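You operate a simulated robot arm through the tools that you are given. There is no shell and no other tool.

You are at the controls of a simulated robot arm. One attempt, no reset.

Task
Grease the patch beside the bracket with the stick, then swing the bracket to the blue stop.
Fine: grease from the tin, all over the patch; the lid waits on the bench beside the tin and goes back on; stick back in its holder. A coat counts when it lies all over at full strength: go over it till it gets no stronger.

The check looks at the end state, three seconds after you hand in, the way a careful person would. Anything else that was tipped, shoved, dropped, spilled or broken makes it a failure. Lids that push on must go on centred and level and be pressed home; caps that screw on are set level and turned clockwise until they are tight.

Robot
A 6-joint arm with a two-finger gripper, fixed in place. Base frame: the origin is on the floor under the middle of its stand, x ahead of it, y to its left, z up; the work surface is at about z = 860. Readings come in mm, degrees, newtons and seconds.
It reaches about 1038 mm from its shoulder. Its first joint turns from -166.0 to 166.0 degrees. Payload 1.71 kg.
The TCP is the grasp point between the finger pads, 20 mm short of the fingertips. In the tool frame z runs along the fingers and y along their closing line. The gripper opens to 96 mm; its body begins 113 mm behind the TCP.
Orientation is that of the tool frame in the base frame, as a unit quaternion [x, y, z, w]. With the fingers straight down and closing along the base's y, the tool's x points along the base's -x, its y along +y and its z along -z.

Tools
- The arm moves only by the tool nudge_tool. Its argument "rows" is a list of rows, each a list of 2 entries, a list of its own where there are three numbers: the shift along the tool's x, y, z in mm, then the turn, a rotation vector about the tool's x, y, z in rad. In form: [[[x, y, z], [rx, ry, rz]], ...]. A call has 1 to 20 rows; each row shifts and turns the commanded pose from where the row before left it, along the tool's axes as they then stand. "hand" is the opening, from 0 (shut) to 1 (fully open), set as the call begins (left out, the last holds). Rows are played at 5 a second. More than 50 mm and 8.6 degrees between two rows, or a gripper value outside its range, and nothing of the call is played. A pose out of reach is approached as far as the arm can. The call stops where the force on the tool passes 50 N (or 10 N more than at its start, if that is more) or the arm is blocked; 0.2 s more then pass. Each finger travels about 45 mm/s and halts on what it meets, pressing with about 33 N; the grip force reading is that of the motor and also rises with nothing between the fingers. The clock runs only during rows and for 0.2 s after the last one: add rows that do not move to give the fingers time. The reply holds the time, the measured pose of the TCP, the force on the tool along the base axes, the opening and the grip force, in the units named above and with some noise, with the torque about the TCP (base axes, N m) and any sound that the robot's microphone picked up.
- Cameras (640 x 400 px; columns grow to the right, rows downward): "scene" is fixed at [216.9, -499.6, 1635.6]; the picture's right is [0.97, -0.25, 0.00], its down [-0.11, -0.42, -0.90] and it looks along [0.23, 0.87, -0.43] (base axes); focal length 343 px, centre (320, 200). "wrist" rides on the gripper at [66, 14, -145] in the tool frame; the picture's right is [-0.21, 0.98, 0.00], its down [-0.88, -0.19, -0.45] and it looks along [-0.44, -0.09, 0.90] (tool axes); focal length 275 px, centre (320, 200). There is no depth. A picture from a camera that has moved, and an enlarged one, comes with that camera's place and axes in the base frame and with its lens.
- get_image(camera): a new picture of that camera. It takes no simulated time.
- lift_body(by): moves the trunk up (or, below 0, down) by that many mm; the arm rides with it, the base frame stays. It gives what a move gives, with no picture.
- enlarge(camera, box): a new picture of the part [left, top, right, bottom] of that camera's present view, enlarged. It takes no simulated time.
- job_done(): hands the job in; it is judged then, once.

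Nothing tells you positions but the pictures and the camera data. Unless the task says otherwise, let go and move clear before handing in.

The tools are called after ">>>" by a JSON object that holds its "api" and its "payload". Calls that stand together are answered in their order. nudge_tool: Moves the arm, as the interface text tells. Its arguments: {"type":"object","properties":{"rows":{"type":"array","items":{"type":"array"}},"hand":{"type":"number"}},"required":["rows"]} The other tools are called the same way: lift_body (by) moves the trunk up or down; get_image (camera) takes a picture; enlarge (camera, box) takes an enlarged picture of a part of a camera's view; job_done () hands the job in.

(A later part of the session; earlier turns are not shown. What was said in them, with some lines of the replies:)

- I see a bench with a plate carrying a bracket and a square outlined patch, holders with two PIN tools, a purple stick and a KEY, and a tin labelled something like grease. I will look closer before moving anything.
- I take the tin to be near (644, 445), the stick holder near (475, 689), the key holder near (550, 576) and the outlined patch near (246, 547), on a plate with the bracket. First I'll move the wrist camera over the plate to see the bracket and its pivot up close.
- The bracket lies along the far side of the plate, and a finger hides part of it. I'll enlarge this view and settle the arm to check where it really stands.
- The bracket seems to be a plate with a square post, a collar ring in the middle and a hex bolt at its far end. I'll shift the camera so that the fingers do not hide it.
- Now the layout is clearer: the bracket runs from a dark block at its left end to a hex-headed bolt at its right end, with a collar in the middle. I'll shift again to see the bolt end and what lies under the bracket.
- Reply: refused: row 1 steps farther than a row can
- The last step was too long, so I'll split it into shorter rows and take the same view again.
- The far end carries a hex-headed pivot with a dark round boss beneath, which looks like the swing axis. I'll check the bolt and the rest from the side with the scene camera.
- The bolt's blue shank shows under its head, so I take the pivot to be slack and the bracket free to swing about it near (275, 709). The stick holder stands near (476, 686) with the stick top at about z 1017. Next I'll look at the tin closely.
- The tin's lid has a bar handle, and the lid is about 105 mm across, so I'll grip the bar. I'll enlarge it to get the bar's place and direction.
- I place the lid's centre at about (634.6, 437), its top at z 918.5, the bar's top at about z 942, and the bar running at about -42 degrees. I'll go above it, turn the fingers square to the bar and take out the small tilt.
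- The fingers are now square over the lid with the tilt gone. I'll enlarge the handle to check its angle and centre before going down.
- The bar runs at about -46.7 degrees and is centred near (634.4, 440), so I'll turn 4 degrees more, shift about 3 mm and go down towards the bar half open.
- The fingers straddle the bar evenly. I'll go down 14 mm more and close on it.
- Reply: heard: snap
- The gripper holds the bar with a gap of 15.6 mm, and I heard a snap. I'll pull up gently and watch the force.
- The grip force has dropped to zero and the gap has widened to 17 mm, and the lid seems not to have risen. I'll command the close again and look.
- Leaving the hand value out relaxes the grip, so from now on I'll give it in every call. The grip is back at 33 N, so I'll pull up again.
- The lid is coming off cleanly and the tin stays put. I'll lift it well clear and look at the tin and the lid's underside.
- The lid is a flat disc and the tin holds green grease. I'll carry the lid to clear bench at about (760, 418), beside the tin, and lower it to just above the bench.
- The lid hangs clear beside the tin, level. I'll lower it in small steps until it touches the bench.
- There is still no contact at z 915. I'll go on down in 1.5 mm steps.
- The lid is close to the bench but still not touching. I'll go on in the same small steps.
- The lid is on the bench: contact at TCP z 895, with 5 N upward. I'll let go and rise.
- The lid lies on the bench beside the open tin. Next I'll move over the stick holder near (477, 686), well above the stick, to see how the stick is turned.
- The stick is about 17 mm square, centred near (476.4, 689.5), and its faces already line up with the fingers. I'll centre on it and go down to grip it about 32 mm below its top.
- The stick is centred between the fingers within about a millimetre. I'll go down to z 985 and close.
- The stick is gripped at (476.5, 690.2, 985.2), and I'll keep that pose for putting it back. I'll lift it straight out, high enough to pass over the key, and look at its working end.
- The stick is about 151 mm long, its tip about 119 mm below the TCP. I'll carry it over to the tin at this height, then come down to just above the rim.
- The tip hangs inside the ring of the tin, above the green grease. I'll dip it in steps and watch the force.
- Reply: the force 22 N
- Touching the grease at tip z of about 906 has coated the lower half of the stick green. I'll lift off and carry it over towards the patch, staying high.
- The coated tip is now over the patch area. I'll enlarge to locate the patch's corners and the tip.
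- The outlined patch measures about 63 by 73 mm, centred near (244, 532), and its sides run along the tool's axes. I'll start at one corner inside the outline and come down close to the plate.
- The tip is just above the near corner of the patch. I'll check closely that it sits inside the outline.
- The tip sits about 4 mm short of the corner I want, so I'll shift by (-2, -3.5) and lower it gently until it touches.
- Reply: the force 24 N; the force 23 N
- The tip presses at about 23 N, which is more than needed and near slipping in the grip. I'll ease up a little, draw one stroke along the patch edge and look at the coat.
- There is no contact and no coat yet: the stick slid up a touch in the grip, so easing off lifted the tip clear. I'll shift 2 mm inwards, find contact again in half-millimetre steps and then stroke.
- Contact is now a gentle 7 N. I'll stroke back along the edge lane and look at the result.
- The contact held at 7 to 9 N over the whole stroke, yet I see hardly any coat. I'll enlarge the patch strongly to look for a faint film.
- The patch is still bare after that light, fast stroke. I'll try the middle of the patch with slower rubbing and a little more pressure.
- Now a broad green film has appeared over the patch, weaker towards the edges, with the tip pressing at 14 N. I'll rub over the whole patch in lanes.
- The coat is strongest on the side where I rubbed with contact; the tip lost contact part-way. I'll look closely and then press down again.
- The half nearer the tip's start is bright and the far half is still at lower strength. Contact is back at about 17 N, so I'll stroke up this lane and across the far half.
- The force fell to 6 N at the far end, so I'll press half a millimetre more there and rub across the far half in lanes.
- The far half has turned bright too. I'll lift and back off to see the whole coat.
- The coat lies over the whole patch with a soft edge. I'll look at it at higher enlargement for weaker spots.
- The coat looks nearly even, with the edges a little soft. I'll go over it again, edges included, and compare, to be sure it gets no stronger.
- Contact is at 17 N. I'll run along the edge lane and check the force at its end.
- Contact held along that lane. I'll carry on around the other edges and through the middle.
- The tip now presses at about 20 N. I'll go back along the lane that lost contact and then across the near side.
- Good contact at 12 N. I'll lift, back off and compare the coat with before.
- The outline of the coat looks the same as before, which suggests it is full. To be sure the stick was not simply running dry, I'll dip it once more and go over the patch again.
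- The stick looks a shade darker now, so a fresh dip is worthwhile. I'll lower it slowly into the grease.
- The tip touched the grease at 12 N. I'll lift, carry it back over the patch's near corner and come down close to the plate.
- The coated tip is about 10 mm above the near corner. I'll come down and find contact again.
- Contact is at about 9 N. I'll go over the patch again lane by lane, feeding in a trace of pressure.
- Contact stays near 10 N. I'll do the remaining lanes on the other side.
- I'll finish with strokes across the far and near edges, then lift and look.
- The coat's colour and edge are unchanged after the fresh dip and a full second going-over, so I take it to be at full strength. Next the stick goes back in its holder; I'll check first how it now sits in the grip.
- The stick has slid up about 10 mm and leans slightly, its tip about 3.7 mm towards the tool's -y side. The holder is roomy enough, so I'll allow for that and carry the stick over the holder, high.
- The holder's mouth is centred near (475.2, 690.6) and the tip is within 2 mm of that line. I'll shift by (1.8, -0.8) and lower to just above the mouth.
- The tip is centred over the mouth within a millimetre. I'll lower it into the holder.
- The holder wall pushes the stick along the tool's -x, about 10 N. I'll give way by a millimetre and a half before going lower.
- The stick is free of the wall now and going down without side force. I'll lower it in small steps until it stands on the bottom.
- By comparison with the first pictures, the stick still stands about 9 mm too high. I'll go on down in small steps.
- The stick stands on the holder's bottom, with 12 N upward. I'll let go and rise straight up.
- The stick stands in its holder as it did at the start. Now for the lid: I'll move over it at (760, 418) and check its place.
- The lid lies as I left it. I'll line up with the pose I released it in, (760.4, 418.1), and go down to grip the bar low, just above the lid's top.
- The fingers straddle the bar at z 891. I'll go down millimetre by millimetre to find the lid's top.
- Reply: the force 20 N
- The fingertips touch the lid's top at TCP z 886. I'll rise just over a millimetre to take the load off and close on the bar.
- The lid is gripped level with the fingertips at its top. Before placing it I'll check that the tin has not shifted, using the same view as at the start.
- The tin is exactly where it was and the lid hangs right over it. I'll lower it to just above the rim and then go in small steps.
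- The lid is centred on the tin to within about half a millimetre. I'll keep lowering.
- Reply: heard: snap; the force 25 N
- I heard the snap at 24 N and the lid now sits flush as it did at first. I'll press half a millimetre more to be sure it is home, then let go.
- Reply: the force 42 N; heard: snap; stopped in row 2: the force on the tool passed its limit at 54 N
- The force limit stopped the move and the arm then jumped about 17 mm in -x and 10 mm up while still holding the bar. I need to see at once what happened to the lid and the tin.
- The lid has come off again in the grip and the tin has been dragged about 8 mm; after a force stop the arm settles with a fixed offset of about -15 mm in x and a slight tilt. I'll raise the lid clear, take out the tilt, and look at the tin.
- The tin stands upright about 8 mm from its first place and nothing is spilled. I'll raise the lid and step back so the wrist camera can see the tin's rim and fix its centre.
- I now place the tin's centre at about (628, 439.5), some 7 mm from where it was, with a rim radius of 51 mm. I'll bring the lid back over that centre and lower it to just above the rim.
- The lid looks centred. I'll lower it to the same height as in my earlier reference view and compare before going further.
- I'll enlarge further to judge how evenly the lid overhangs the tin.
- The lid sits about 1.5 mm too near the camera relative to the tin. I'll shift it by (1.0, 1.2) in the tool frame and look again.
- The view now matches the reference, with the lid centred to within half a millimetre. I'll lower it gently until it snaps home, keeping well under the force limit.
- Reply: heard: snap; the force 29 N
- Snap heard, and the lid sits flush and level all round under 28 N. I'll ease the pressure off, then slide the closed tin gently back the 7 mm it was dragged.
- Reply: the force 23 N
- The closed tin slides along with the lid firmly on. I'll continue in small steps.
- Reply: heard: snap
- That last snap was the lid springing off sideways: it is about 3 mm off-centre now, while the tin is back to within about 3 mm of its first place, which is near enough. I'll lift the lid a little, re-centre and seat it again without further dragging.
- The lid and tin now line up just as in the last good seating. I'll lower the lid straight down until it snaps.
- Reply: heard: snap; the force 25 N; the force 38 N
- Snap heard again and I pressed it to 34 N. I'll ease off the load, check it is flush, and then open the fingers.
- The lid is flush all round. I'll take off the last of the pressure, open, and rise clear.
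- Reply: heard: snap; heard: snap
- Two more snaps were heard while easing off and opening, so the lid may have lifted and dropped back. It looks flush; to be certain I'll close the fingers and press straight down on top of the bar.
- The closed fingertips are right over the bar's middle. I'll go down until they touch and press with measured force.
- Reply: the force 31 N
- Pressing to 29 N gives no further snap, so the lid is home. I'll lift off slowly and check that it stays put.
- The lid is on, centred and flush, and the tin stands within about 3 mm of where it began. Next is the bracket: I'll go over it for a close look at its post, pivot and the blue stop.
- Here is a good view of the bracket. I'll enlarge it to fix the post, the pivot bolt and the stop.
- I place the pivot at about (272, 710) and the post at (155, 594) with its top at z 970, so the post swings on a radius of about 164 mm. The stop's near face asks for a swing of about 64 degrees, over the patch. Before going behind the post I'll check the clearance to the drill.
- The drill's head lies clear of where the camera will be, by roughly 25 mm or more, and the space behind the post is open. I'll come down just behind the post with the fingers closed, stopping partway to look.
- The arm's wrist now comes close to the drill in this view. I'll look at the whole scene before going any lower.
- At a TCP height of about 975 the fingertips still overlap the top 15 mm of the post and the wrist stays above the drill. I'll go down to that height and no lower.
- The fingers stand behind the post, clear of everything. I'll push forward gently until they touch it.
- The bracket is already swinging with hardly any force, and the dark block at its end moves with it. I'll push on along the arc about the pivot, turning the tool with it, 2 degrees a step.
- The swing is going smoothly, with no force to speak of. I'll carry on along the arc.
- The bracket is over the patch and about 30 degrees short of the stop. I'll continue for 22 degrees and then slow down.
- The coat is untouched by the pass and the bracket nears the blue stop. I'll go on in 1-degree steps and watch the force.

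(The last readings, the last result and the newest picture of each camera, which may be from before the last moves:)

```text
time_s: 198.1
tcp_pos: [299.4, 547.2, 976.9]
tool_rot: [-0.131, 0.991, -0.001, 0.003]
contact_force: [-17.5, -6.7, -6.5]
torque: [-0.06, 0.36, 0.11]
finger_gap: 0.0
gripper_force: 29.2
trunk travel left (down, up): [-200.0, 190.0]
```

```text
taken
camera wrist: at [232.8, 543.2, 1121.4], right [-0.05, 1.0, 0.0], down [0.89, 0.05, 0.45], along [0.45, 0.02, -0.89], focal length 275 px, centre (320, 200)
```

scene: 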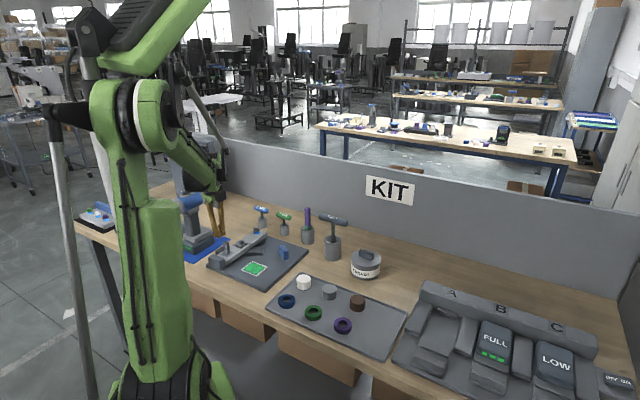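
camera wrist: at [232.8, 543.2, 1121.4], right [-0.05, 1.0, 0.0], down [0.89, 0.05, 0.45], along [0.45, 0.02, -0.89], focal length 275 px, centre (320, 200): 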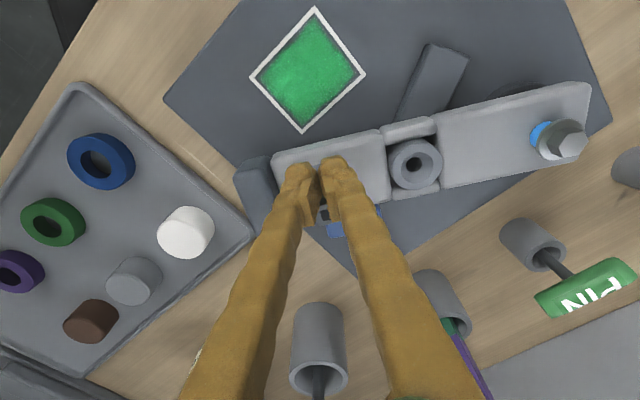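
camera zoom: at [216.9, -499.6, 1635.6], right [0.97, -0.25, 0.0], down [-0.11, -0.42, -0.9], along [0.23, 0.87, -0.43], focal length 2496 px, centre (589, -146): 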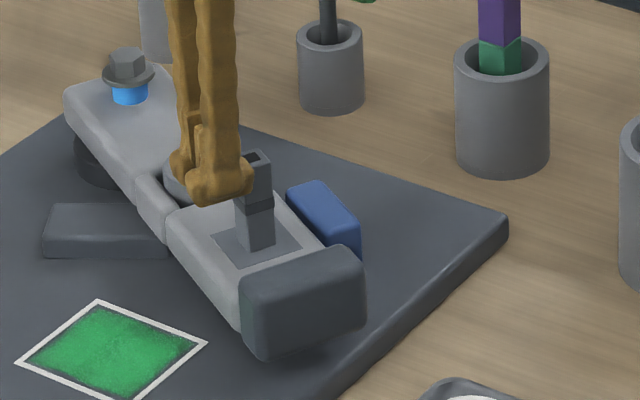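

The force has jumped to about 18 N, so the bracket is against the blue stop. I'll back the fingers off and check that it stays there.

>>> {"api": "nudge_tool", "payload": {"rows": [[[1, 0, 0], [0, 0, 0]], [[2, 0, 0], [0, 0, 0]], [[6, 0, 0], [0, 0, 0]], [[10, 0, 0], [0, 0, 0]], [[0, 0, -20], [0, 0, 0]], [[0, 0, -40], [0, 0, 0]], [[0, 0, -40], [0, 0, 0]], [[0, 0, 0], [0, 0, 0]]], "hand": 0}}

>>> {"api": "enlarge", "payload": {"camera": "scene", "box": [253, 220, 313, 275]}}

>>> {"api": "get_image", "payload": {"camera": "wrist"}}

```text
time_s: 199.9
tcp_pos: [284.9, 542.8, 1073.6]
tool_rot: [-0.132, 0.991, 0.001, 0.0]
contact_force: [0.1, 0.9, 0.2]
torque: [-0.01, 0.0, 0.0]
finger_gap: 0.0
gripper_force: 29.2
trunk travel left (down, up): [-200.0, 190.0]
```

```text
7.27 times, centred on (283, 248) of scene
camera zoom: at [216.9, -499.6, 1635.6], right [0.97, -0.25, 0.0], down [-0.11, -0.42, -0.9], along [0.23, 0.87, -0.43], focal length 2496 px, centre (589, -146)
```

zoom: 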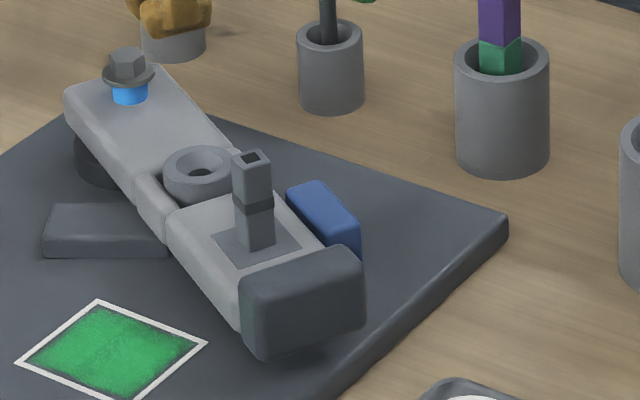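

```text
taken
camera wrist: at [219.0, 538.6, 1219.7], right [-0.06, 1.0, 0.0], down [0.89, 0.05, 0.44], along [0.44, 0.03, -0.9], focal length 275 px, centre (320, 200)
```

wrist: 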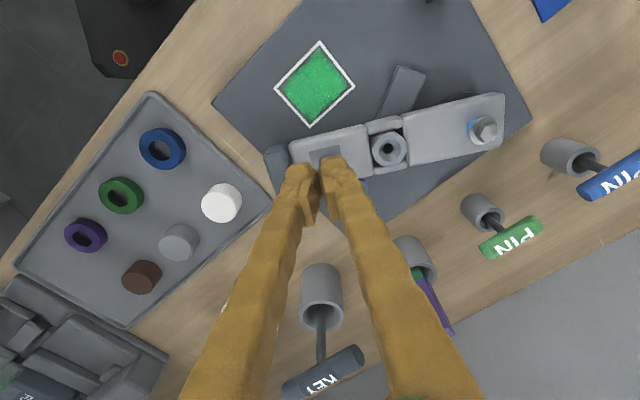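

The bracket stays where I left it. I'll move over to look straight down on the contact between it and the blue stop.

>>> {"api": "nudge_tool", "payload": {"rows": [[[0, 0, -40], [0, 0, 0]], [[-40, 0, 0], [0, 0, 0]], [[-40, 0, 0], [0, 0, 0]], [[0, 0, 0], [0, 0, 0]], [[0, 0, 0], [0, 0, 0]]], "hand": 0}}

>>> {"api": "get_image", "payload": {"camera": "wrist"}}

>>> {"api": "enlarge", "payload": {"camera": "wrist", "box": [270, 60, 430, 160]}}

```text
time_s: 201.1
tcp_pos: [363.2, 564.1, 1114.3]
tool_rot: [-0.132, 0.991, 0.0, 0.001]
contact_force: [-0.8, 0.6, 0.6]
torque: [-0.01, 0.0, -0.02]
finger_gap: 0.0
gripper_force: 29.7
trunk travel left (down, up): [-200.0, 190.0]
```

```text
taken
camera wrist: at [296.3, 559.6, 1260.4], right [-0.06, 1.0, 0.0], down [0.89, 0.05, 0.44], along [0.44, 0.02, -0.9], focal length 275 px, centre (320, 200)
```

wrist: 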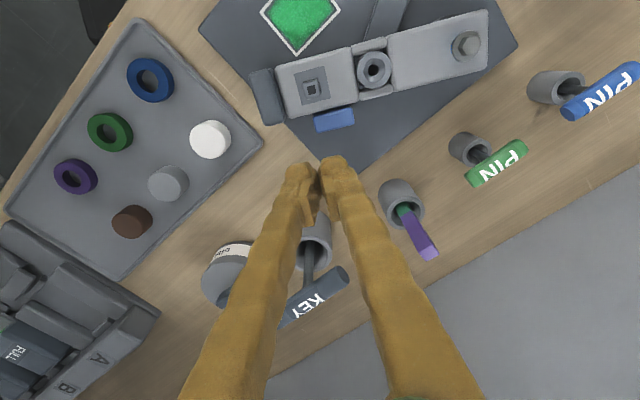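

```text
4.00 times, centred on (350, 110) of wrist
camera zoom: at [296.3, 559.6, 1260.4], right [-0.06, 1.0, 0.0], down [0.89, 0.05, 0.44], along [0.44, 0.02, -0.9], focal length 1101 px, centre (200, 560)
```

zoom: 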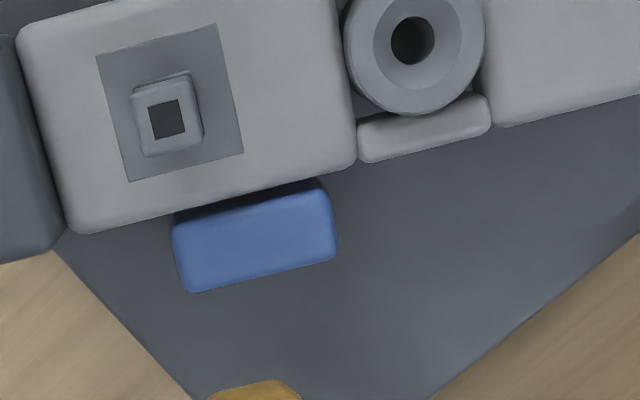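

The stop's face and the bracket's edge are parallel, with a dark strip between them. I'll enlarge it to see whether that is a shadowed bevel or a real gap.

>>> {"api": "enlarge", "payload": {"camera": "wrist", "box": [305, 95, 361, 137]}}

>>> {"api": "enlarge", "payload": {"camera": "scene", "box": [273, 240, 297, 260]}}

```text
9.52 times, centred on (333, 116) of wrist
camera zoom: at [296.3, 559.6, 1260.4], right [-0.06, 1.0, 0.0], down [0.89, 0.05, 0.44], along [0.44, 0.02, -0.9], focal length 2622 px, centre (196, 1000)
```

zoom: 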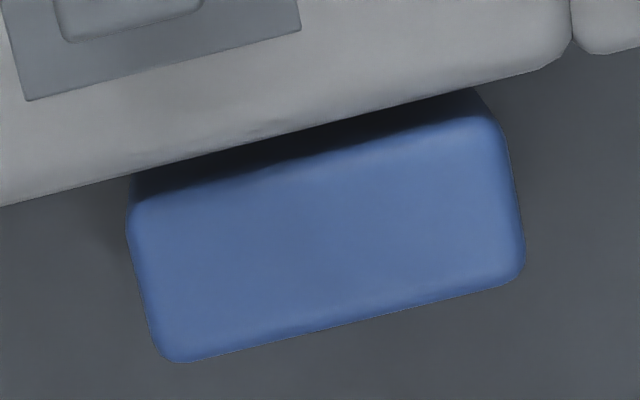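

```text
16.00 times, centred on (285, 250) of scene
camera zoom: at [216.9, -499.6, 1635.6], right [0.97, -0.25, 0.0], down [-0.11, -0.42, -0.9], along [0.23, 0.87, -0.43], focal length 5492 px, centre (880, -600)
```

zoom: 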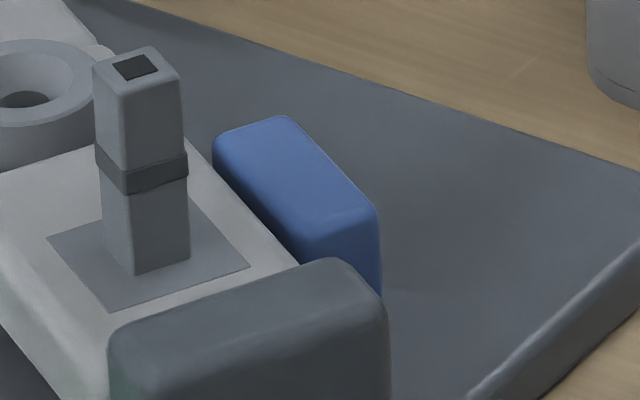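

I can't tell the shadow from a gap of a couple of millimetres, so I'll push once more, this time with the fingers lower on the post for a firmer hold, and see whether it yields.

>>> {"api": "nudge_tool", "payload": {"rows": [[[35.5, -0.2, 0], [0, 0, 0]], [[35.5, -0.2, 0], [0, 0, 0]], [[0, 0, 45], [0, 0, 0]], [[0, 0, 45], [0, 0, 0]], [[0, 0, 45], [0, 0, 0]], [[0, 0, 27], [0, 0, 0]], [[0, 0, 0], [0, 0, 0]], [[0, 0, 0], [0, 0, 0]]], "hand": 0}}

>>> {"api": "nudge_tool", "payload": {"rows": [[[-3, 0, 0], [0, 0, 0]], [[-2, 0, 0], [0, 0, 0]], [[0, 0, 0], [0, 0, 0]]], "hand": 0}}

>>> {"api": "enlarge", "payload": {"camera": "scene", "box": [253, 220, 313, 275]}}

```text
time_s: 202.9
tcp_pos: [293.5, 545.3, 952.6]
tool_rot: [-0.132, 0.991, 0.0, -0.001]
contact_force: [-0.2, 0.5, 0.3]
torque: [0.01, 0.02, 0.0]
finger_gap: 0.2
gripper_force: 29.7
trunk travel left (down, up): [-200.0, 190.0]
```

```text
time_s: 203.7
tcp_pos: [299.0, 546.3, 952.8]
tool_rot: [-0.131, 0.991, 0.0, -0.001]
contact_force: [0.5, -0.2, 0.1]
torque: [-0.01, -0.01, 0.01]
finger_gap: 0.0
gripper_force: 29.5
trunk travel left (down, up): [-200.0, 190.0]
```

```text
7.27 times, centred on (283, 248) of scene
camera zoom: at [216.9, -499.6, 1635.6], right [0.97, -0.25, 0.0], down [-0.11, -0.42, -0.9], along [0.23, 0.87, -0.43], focal length 2496 px, centre (589, -146)
```

zoom: 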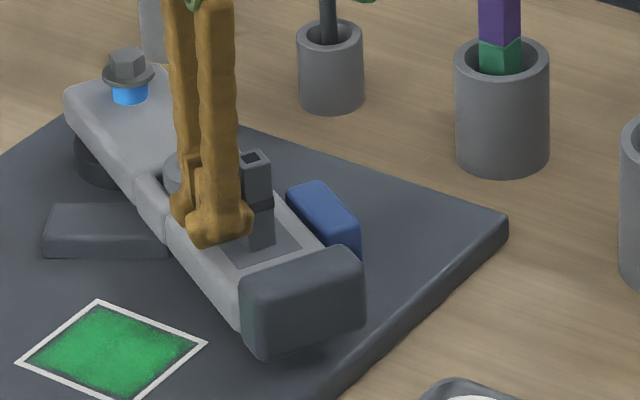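

Not quite touching yet. I'll press on in one-millimetre steps and watch both the force and the bracket.

>>> {"api": "nudge_tool", "payload": {"rows": [[[-1.5, 0, 0], [0, 0, 0]], [[0, 0, 0], [0, 0, 0]]], "hand": 0}}

>>> {"api": "nudge_tool", "payload": {"rows": [[[-1, 0, 0], [0, 0, 0]], [[0, 0, 0], [0, 0, 0]]], "hand": 0}}

>>> {"api": "nudge_tool", "payload": {"rows": [[[-1, 0, 0], [0, 0, 0]], [[0, 0, 0], [0, 0, 0]]], "hand": 0}}

>>> {"api": "enlarge", "payload": {"camera": "scene", "box": [273, 240, 297, 260]}}

```text
time_s: 204.3
tcp_pos: [300.0, 546.0, 952.0]
tool_rot: [-0.131, 0.991, -0.001, -0.002]
contact_force: [-1.4, -0.3, -0.8]
torque: [-0.03, 0.02, 0.03]
finger_gap: 0.0
gripper_force: 29.6
trunk travel left (down, up): [-200.0, 190.0]
```

```text
time_s: 204.9
tcp_pos: [302.2, 546.5, 953.9]
tool_rot: [-0.132, 0.991, 0.0, 0.0]
contact_force: [-11.1, -4.9, -2.9]
torque: [-0.13, 0.2, 0.04]
finger_gap: 0.1
gripper_force: 29.2
trunk travel left (down, up): [-200.0, 190.0]
```

```text
time_s: 205.5
tcp_pos: [300.4, 547.0, 952.5]
tool_rot: [-0.133, 0.991, 0.0, -0.001]
contact_force: [-20.4, -12.6, -6.0]
torque: [-0.22, 0.33, 0.06]
finger_gap: 5.9
gripper_force: 29.5
trunk travel left (down, up): [-200.0, 190.0]
```

```text
16.00 times, centred on (285, 250) of scene
camera zoom: at [216.9, -499.6, 1635.6], right [0.97, -0.25, 0.0], down [-0.11, -0.42, -0.9], along [0.23, 0.87, -0.43], focal length 5492 px, centre (880, -600)
```

zoom: 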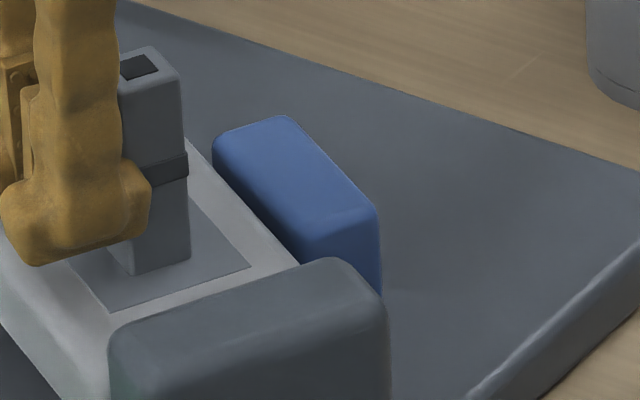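

The force climbs at once to about 24 N and the bracket does not move at all, so it is hard against the blue stop. I'll back off, rise, and move clear.

>>> {"api": "nudge_tool", "payload": {"rows": [[[1, 0, 0], [0, 0, 0]], [[2, 0, 0], [0, 0, 0]], [[6, 0, 0], [0, 0, 0]], [[10, 0, 0], [0, 0, 0]], [[0, 0, -30], [0, 0, 0]], [[0, 0, -45], [0, 0, 0]], [[0, 0, -45], [0, 0, 0]], [[0, 0, -45], [0, 0, 0]], [[0, 0, 0], [0, 0, 0]]], "hand": 0}}

>>> {"api": "get_image", "payload": {"camera": "wrist"}}

>>> {"api": "get_image", "payload": {"camera": "scene"}}

>>> {"api": "enlarge", "payload": {"camera": "scene", "box": [205, 205, 301, 285]}}

```text
time_s: 207.5
tcp_pos: [285.8, 541.2, 1119.3]
tool_rot: [-0.132, 0.991, 0.0, 0.0]
contact_force: [-1.4, 0.7, 0.4]
torque: [-0.02, -0.02, 0.02]
finger_gap: 0.1
gripper_force: 29.8
trunk travel left (down, up): [-200.0, 190.0]
```

```text
taken
camera wrist: at [218.0, 537.3, 1264.8], right [-0.06, 1.0, 0.0], down [0.89, 0.05, 0.44], along [0.44, 0.02, -0.9], focal length 275 px, centre (320, 200)
```

wrist: 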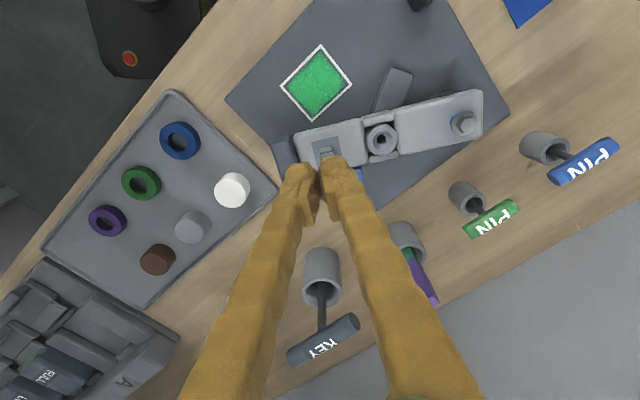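

```text
taken
```

scene: 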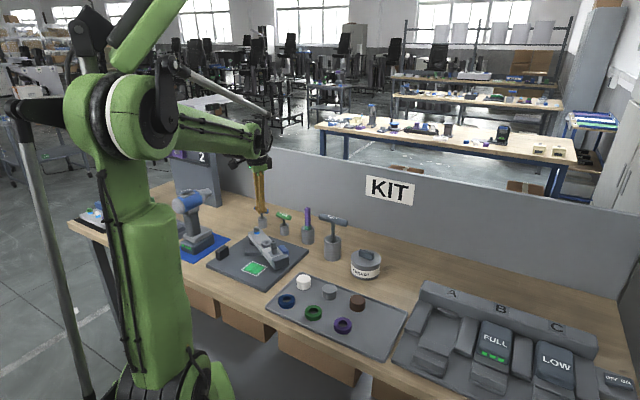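

```text
5.00 times, centred on (253, 245) of scene
camera zoom: at [216.9, -499.6, 1635.6], right [0.97, -0.25, 0.0], down [-0.11, -0.42, -0.9], along [0.23, 0.87, -0.43], focal length 1716 px, centre (655, -25)
```

zoom: 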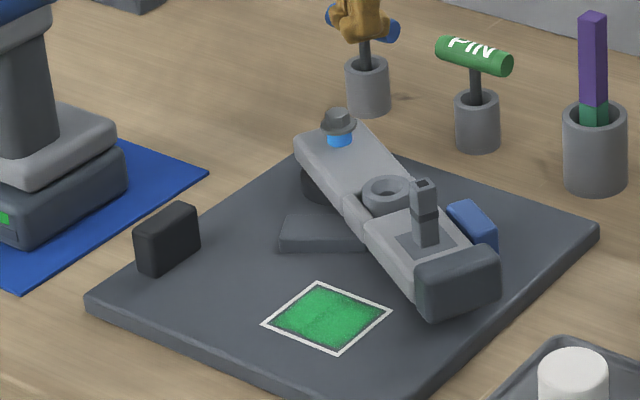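

The bracket rests at the blue stop, the stick is in its holder and the tin is closed. I'll check the coat and the tin once more, closely, before handing in.

>>> {"api": "enlarge", "payload": {"camera": "wrist", "box": [270, 35, 364, 130]}}

>>> {"api": "enlarge", "payload": {"camera": "scene", "box": [242, 256, 276, 280]}}

>>> {"api": "enlarge", "payload": {"camera": "scene", "box": [344, 235, 392, 290]}}

>>> {"api": "enlarge", "payload": {"camera": "scene", "box": [240, 200, 360, 270]}}

```text
4.21 times, centred on (317, 82) of wrist
camera zoom: at [218.0, 537.3, 1264.8], right [-0.06, 1.0, 0.0], down [0.89, 0.05, 0.44], along [0.44, 0.02, -0.9], focal length 1159 px, centre (333, 695)
```

zoom: 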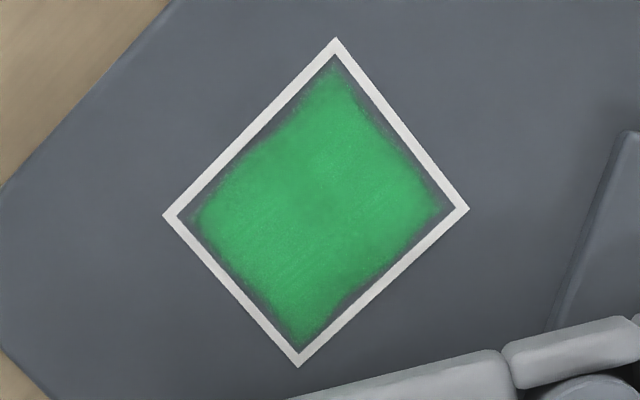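

```text
16.00 times, centred on (259, 268) of scene
camera zoom: at [216.9, -499.6, 1635.6], right [0.97, -0.25, 0.0], down [-0.11, -0.42, -0.9], along [0.23, 0.87, -0.43], focal length 5492 px, centre (1296, -888)
```

zoom: 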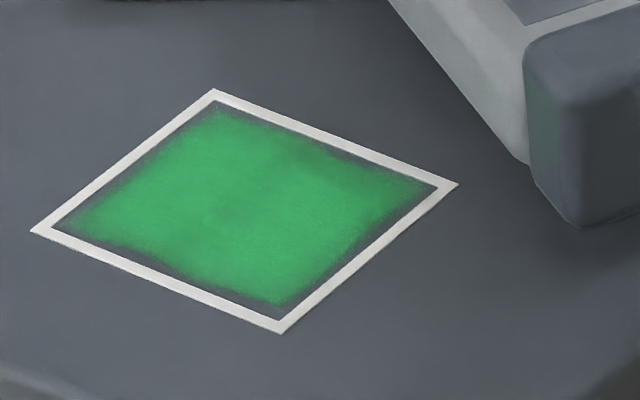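

```text
7.27 times, centred on (368, 262) of scene
camera zoom: at [216.9, -499.6, 1635.6], right [0.97, -0.25, 0.0], down [-0.11, -0.42, -0.9], along [0.23, 0.87, -0.43], focal length 2496 px, centre (-29, -254)
```

zoom: 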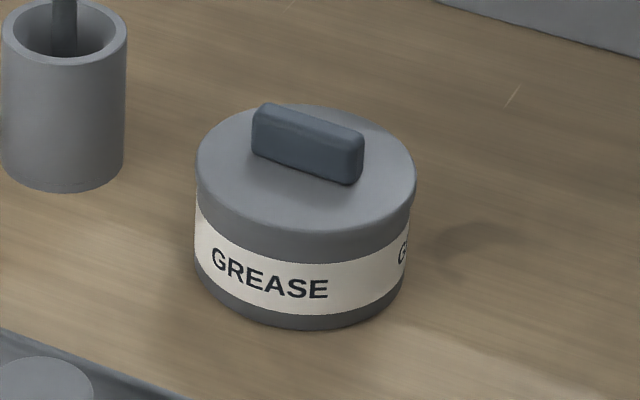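

```text
5.33 times, centred on (300, 235) of scene
camera zoom: at [216.9, -499.6, 1635.6], right [0.97, -0.25, 0.0], down [-0.11, -0.42, -0.9], along [0.23, 0.87, -0.43], focal length 1831 px, centre (427, 13)
```

zoom: 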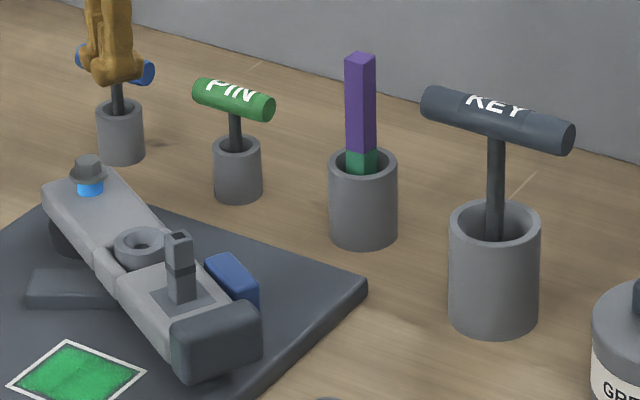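

Everything is in place. One last doubt is whether the coat thins towards the corners, so I'll enlarge those.

>>> {"api": "enlarge", "payload": {"camera": "wrist", "box": [276, 40, 356, 90]}}

>>> {"api": "enlarge", "payload": {"camera": "wrist", "box": [276, 74, 356, 124]}}

```text
8.00 times, centred on (316, 65) of wrist
camera zoom: at [218.0, 537.3, 1264.8], right [-0.06, 1.0, 0.0], down [0.89, 0.05, 0.44], along [0.44, 0.02, -0.9], focal length 2202 px, centre (352, 1280)
```

zoom: 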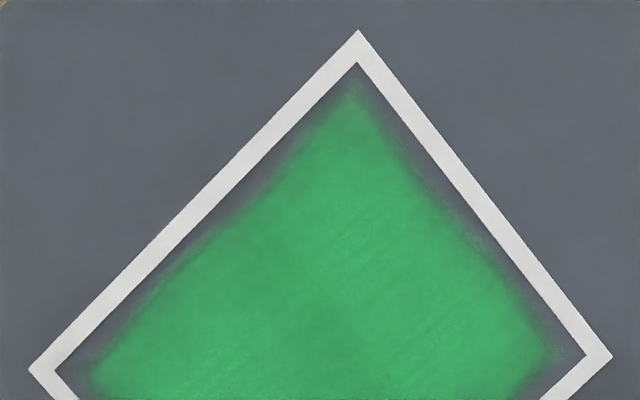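

```text
8.00 times, centred on (316, 99) of wrist
camera zoom: at [218.0, 537.3, 1264.8], right [-0.06, 1.0, 0.0], down [0.89, 0.05, 0.44], along [0.44, 0.02, -0.9], focal length 2202 px, centre (352, 1008)
```

zoom: 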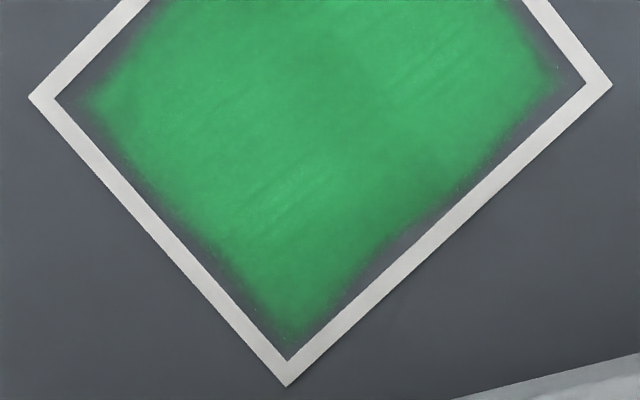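

The coat is even right into the corners and matches the grease in the tin. The gripper is empty, so I'll rise well clear of the bench and then hand in.

>>> {"api": "nudge_tool", "payload": {"rows": [[[0, 0, -40], [0, 0, 0]], [[0, 0, -40], [0, 0, 0]], [[0, 0, -40], [0, 0, 0]], [[0, 0, 0], [0, 0, 0]], [[0, 0, 0], [0, 0, 0]]], "hand": 0.5}}

>>> {"api": "get_image", "payload": {"camera": "scene"}}

>>> {"api": "get_image", "payload": {"camera": "wrist"}}

```text
time_s: 208.7
tcp_pos: [286.2, 541.9, 1239.7]
tool_rot: [-0.132, 0.991, 0.0, -0.001]
contact_force: [0.4, -0.9, 0.3]
torque: [0.01, 0.0, 0.0]
finger_gap: 48.1
gripper_force: 0.0
trunk travel left (down, up): [-200.0, 190.0]
```

```text
taken
```

scene: 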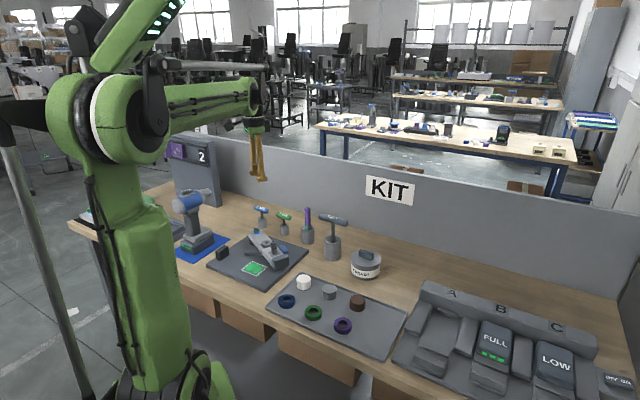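

```text
taken
camera wrist: at [218.3, 537.1, 1384.0], right [-0.06, 1.0, 0.0], down [0.89, 0.05, 0.44], along [0.44, 0.02, -0.9], focal length 275 px, centre (320, 200)
```

wrist: 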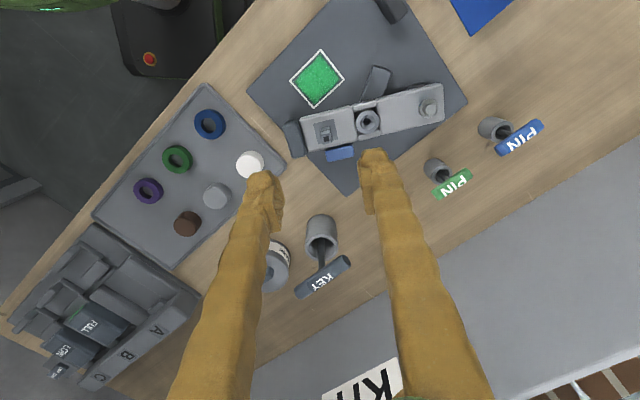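

The patch is greased, the stick is in its holder, the lid is home on the tin, the bracket is at the blue stop, and the arm is clear with nothing tipped or spilled. I'm handing in.

>>> {"api": "job_done", "payload": {}}

```text
The job is handed in.
```

The job is handed in. The patch is greased, the bracket is at the blue stop, and the stick and lid are back where they belong.

- **Grease:** I coated the patch in lanes, dipped again and went over it a second time. It got no stronger, and the bracket's pass over it left the coat unmarked. A soft edge of a few millimetres shows just inside the outline and did not change with more rubbing.
- **Stick:** it stands on the bottom of its holder, as at the start.
- **Lid:** it looks centred and flush on the tin. It snapped on, and a final press of 29 N on the bar gave no further snap or movement.
- **Bracket:** it swung freely and now rests against the stop. Pushing it again with about 24 N did not move it. From above there is a dark strip of a few millimetres between bracket and stop, which I took to be shadow.

**Tin moved:** it stands about 3 mm from where it began. While I was pressing the lid home, a force stop made the arm jump, which pulled the lid off and dragged the tin 7–8 mm. I slid it most of the way back and reseated the lid. Nothing was spilled or tipped.
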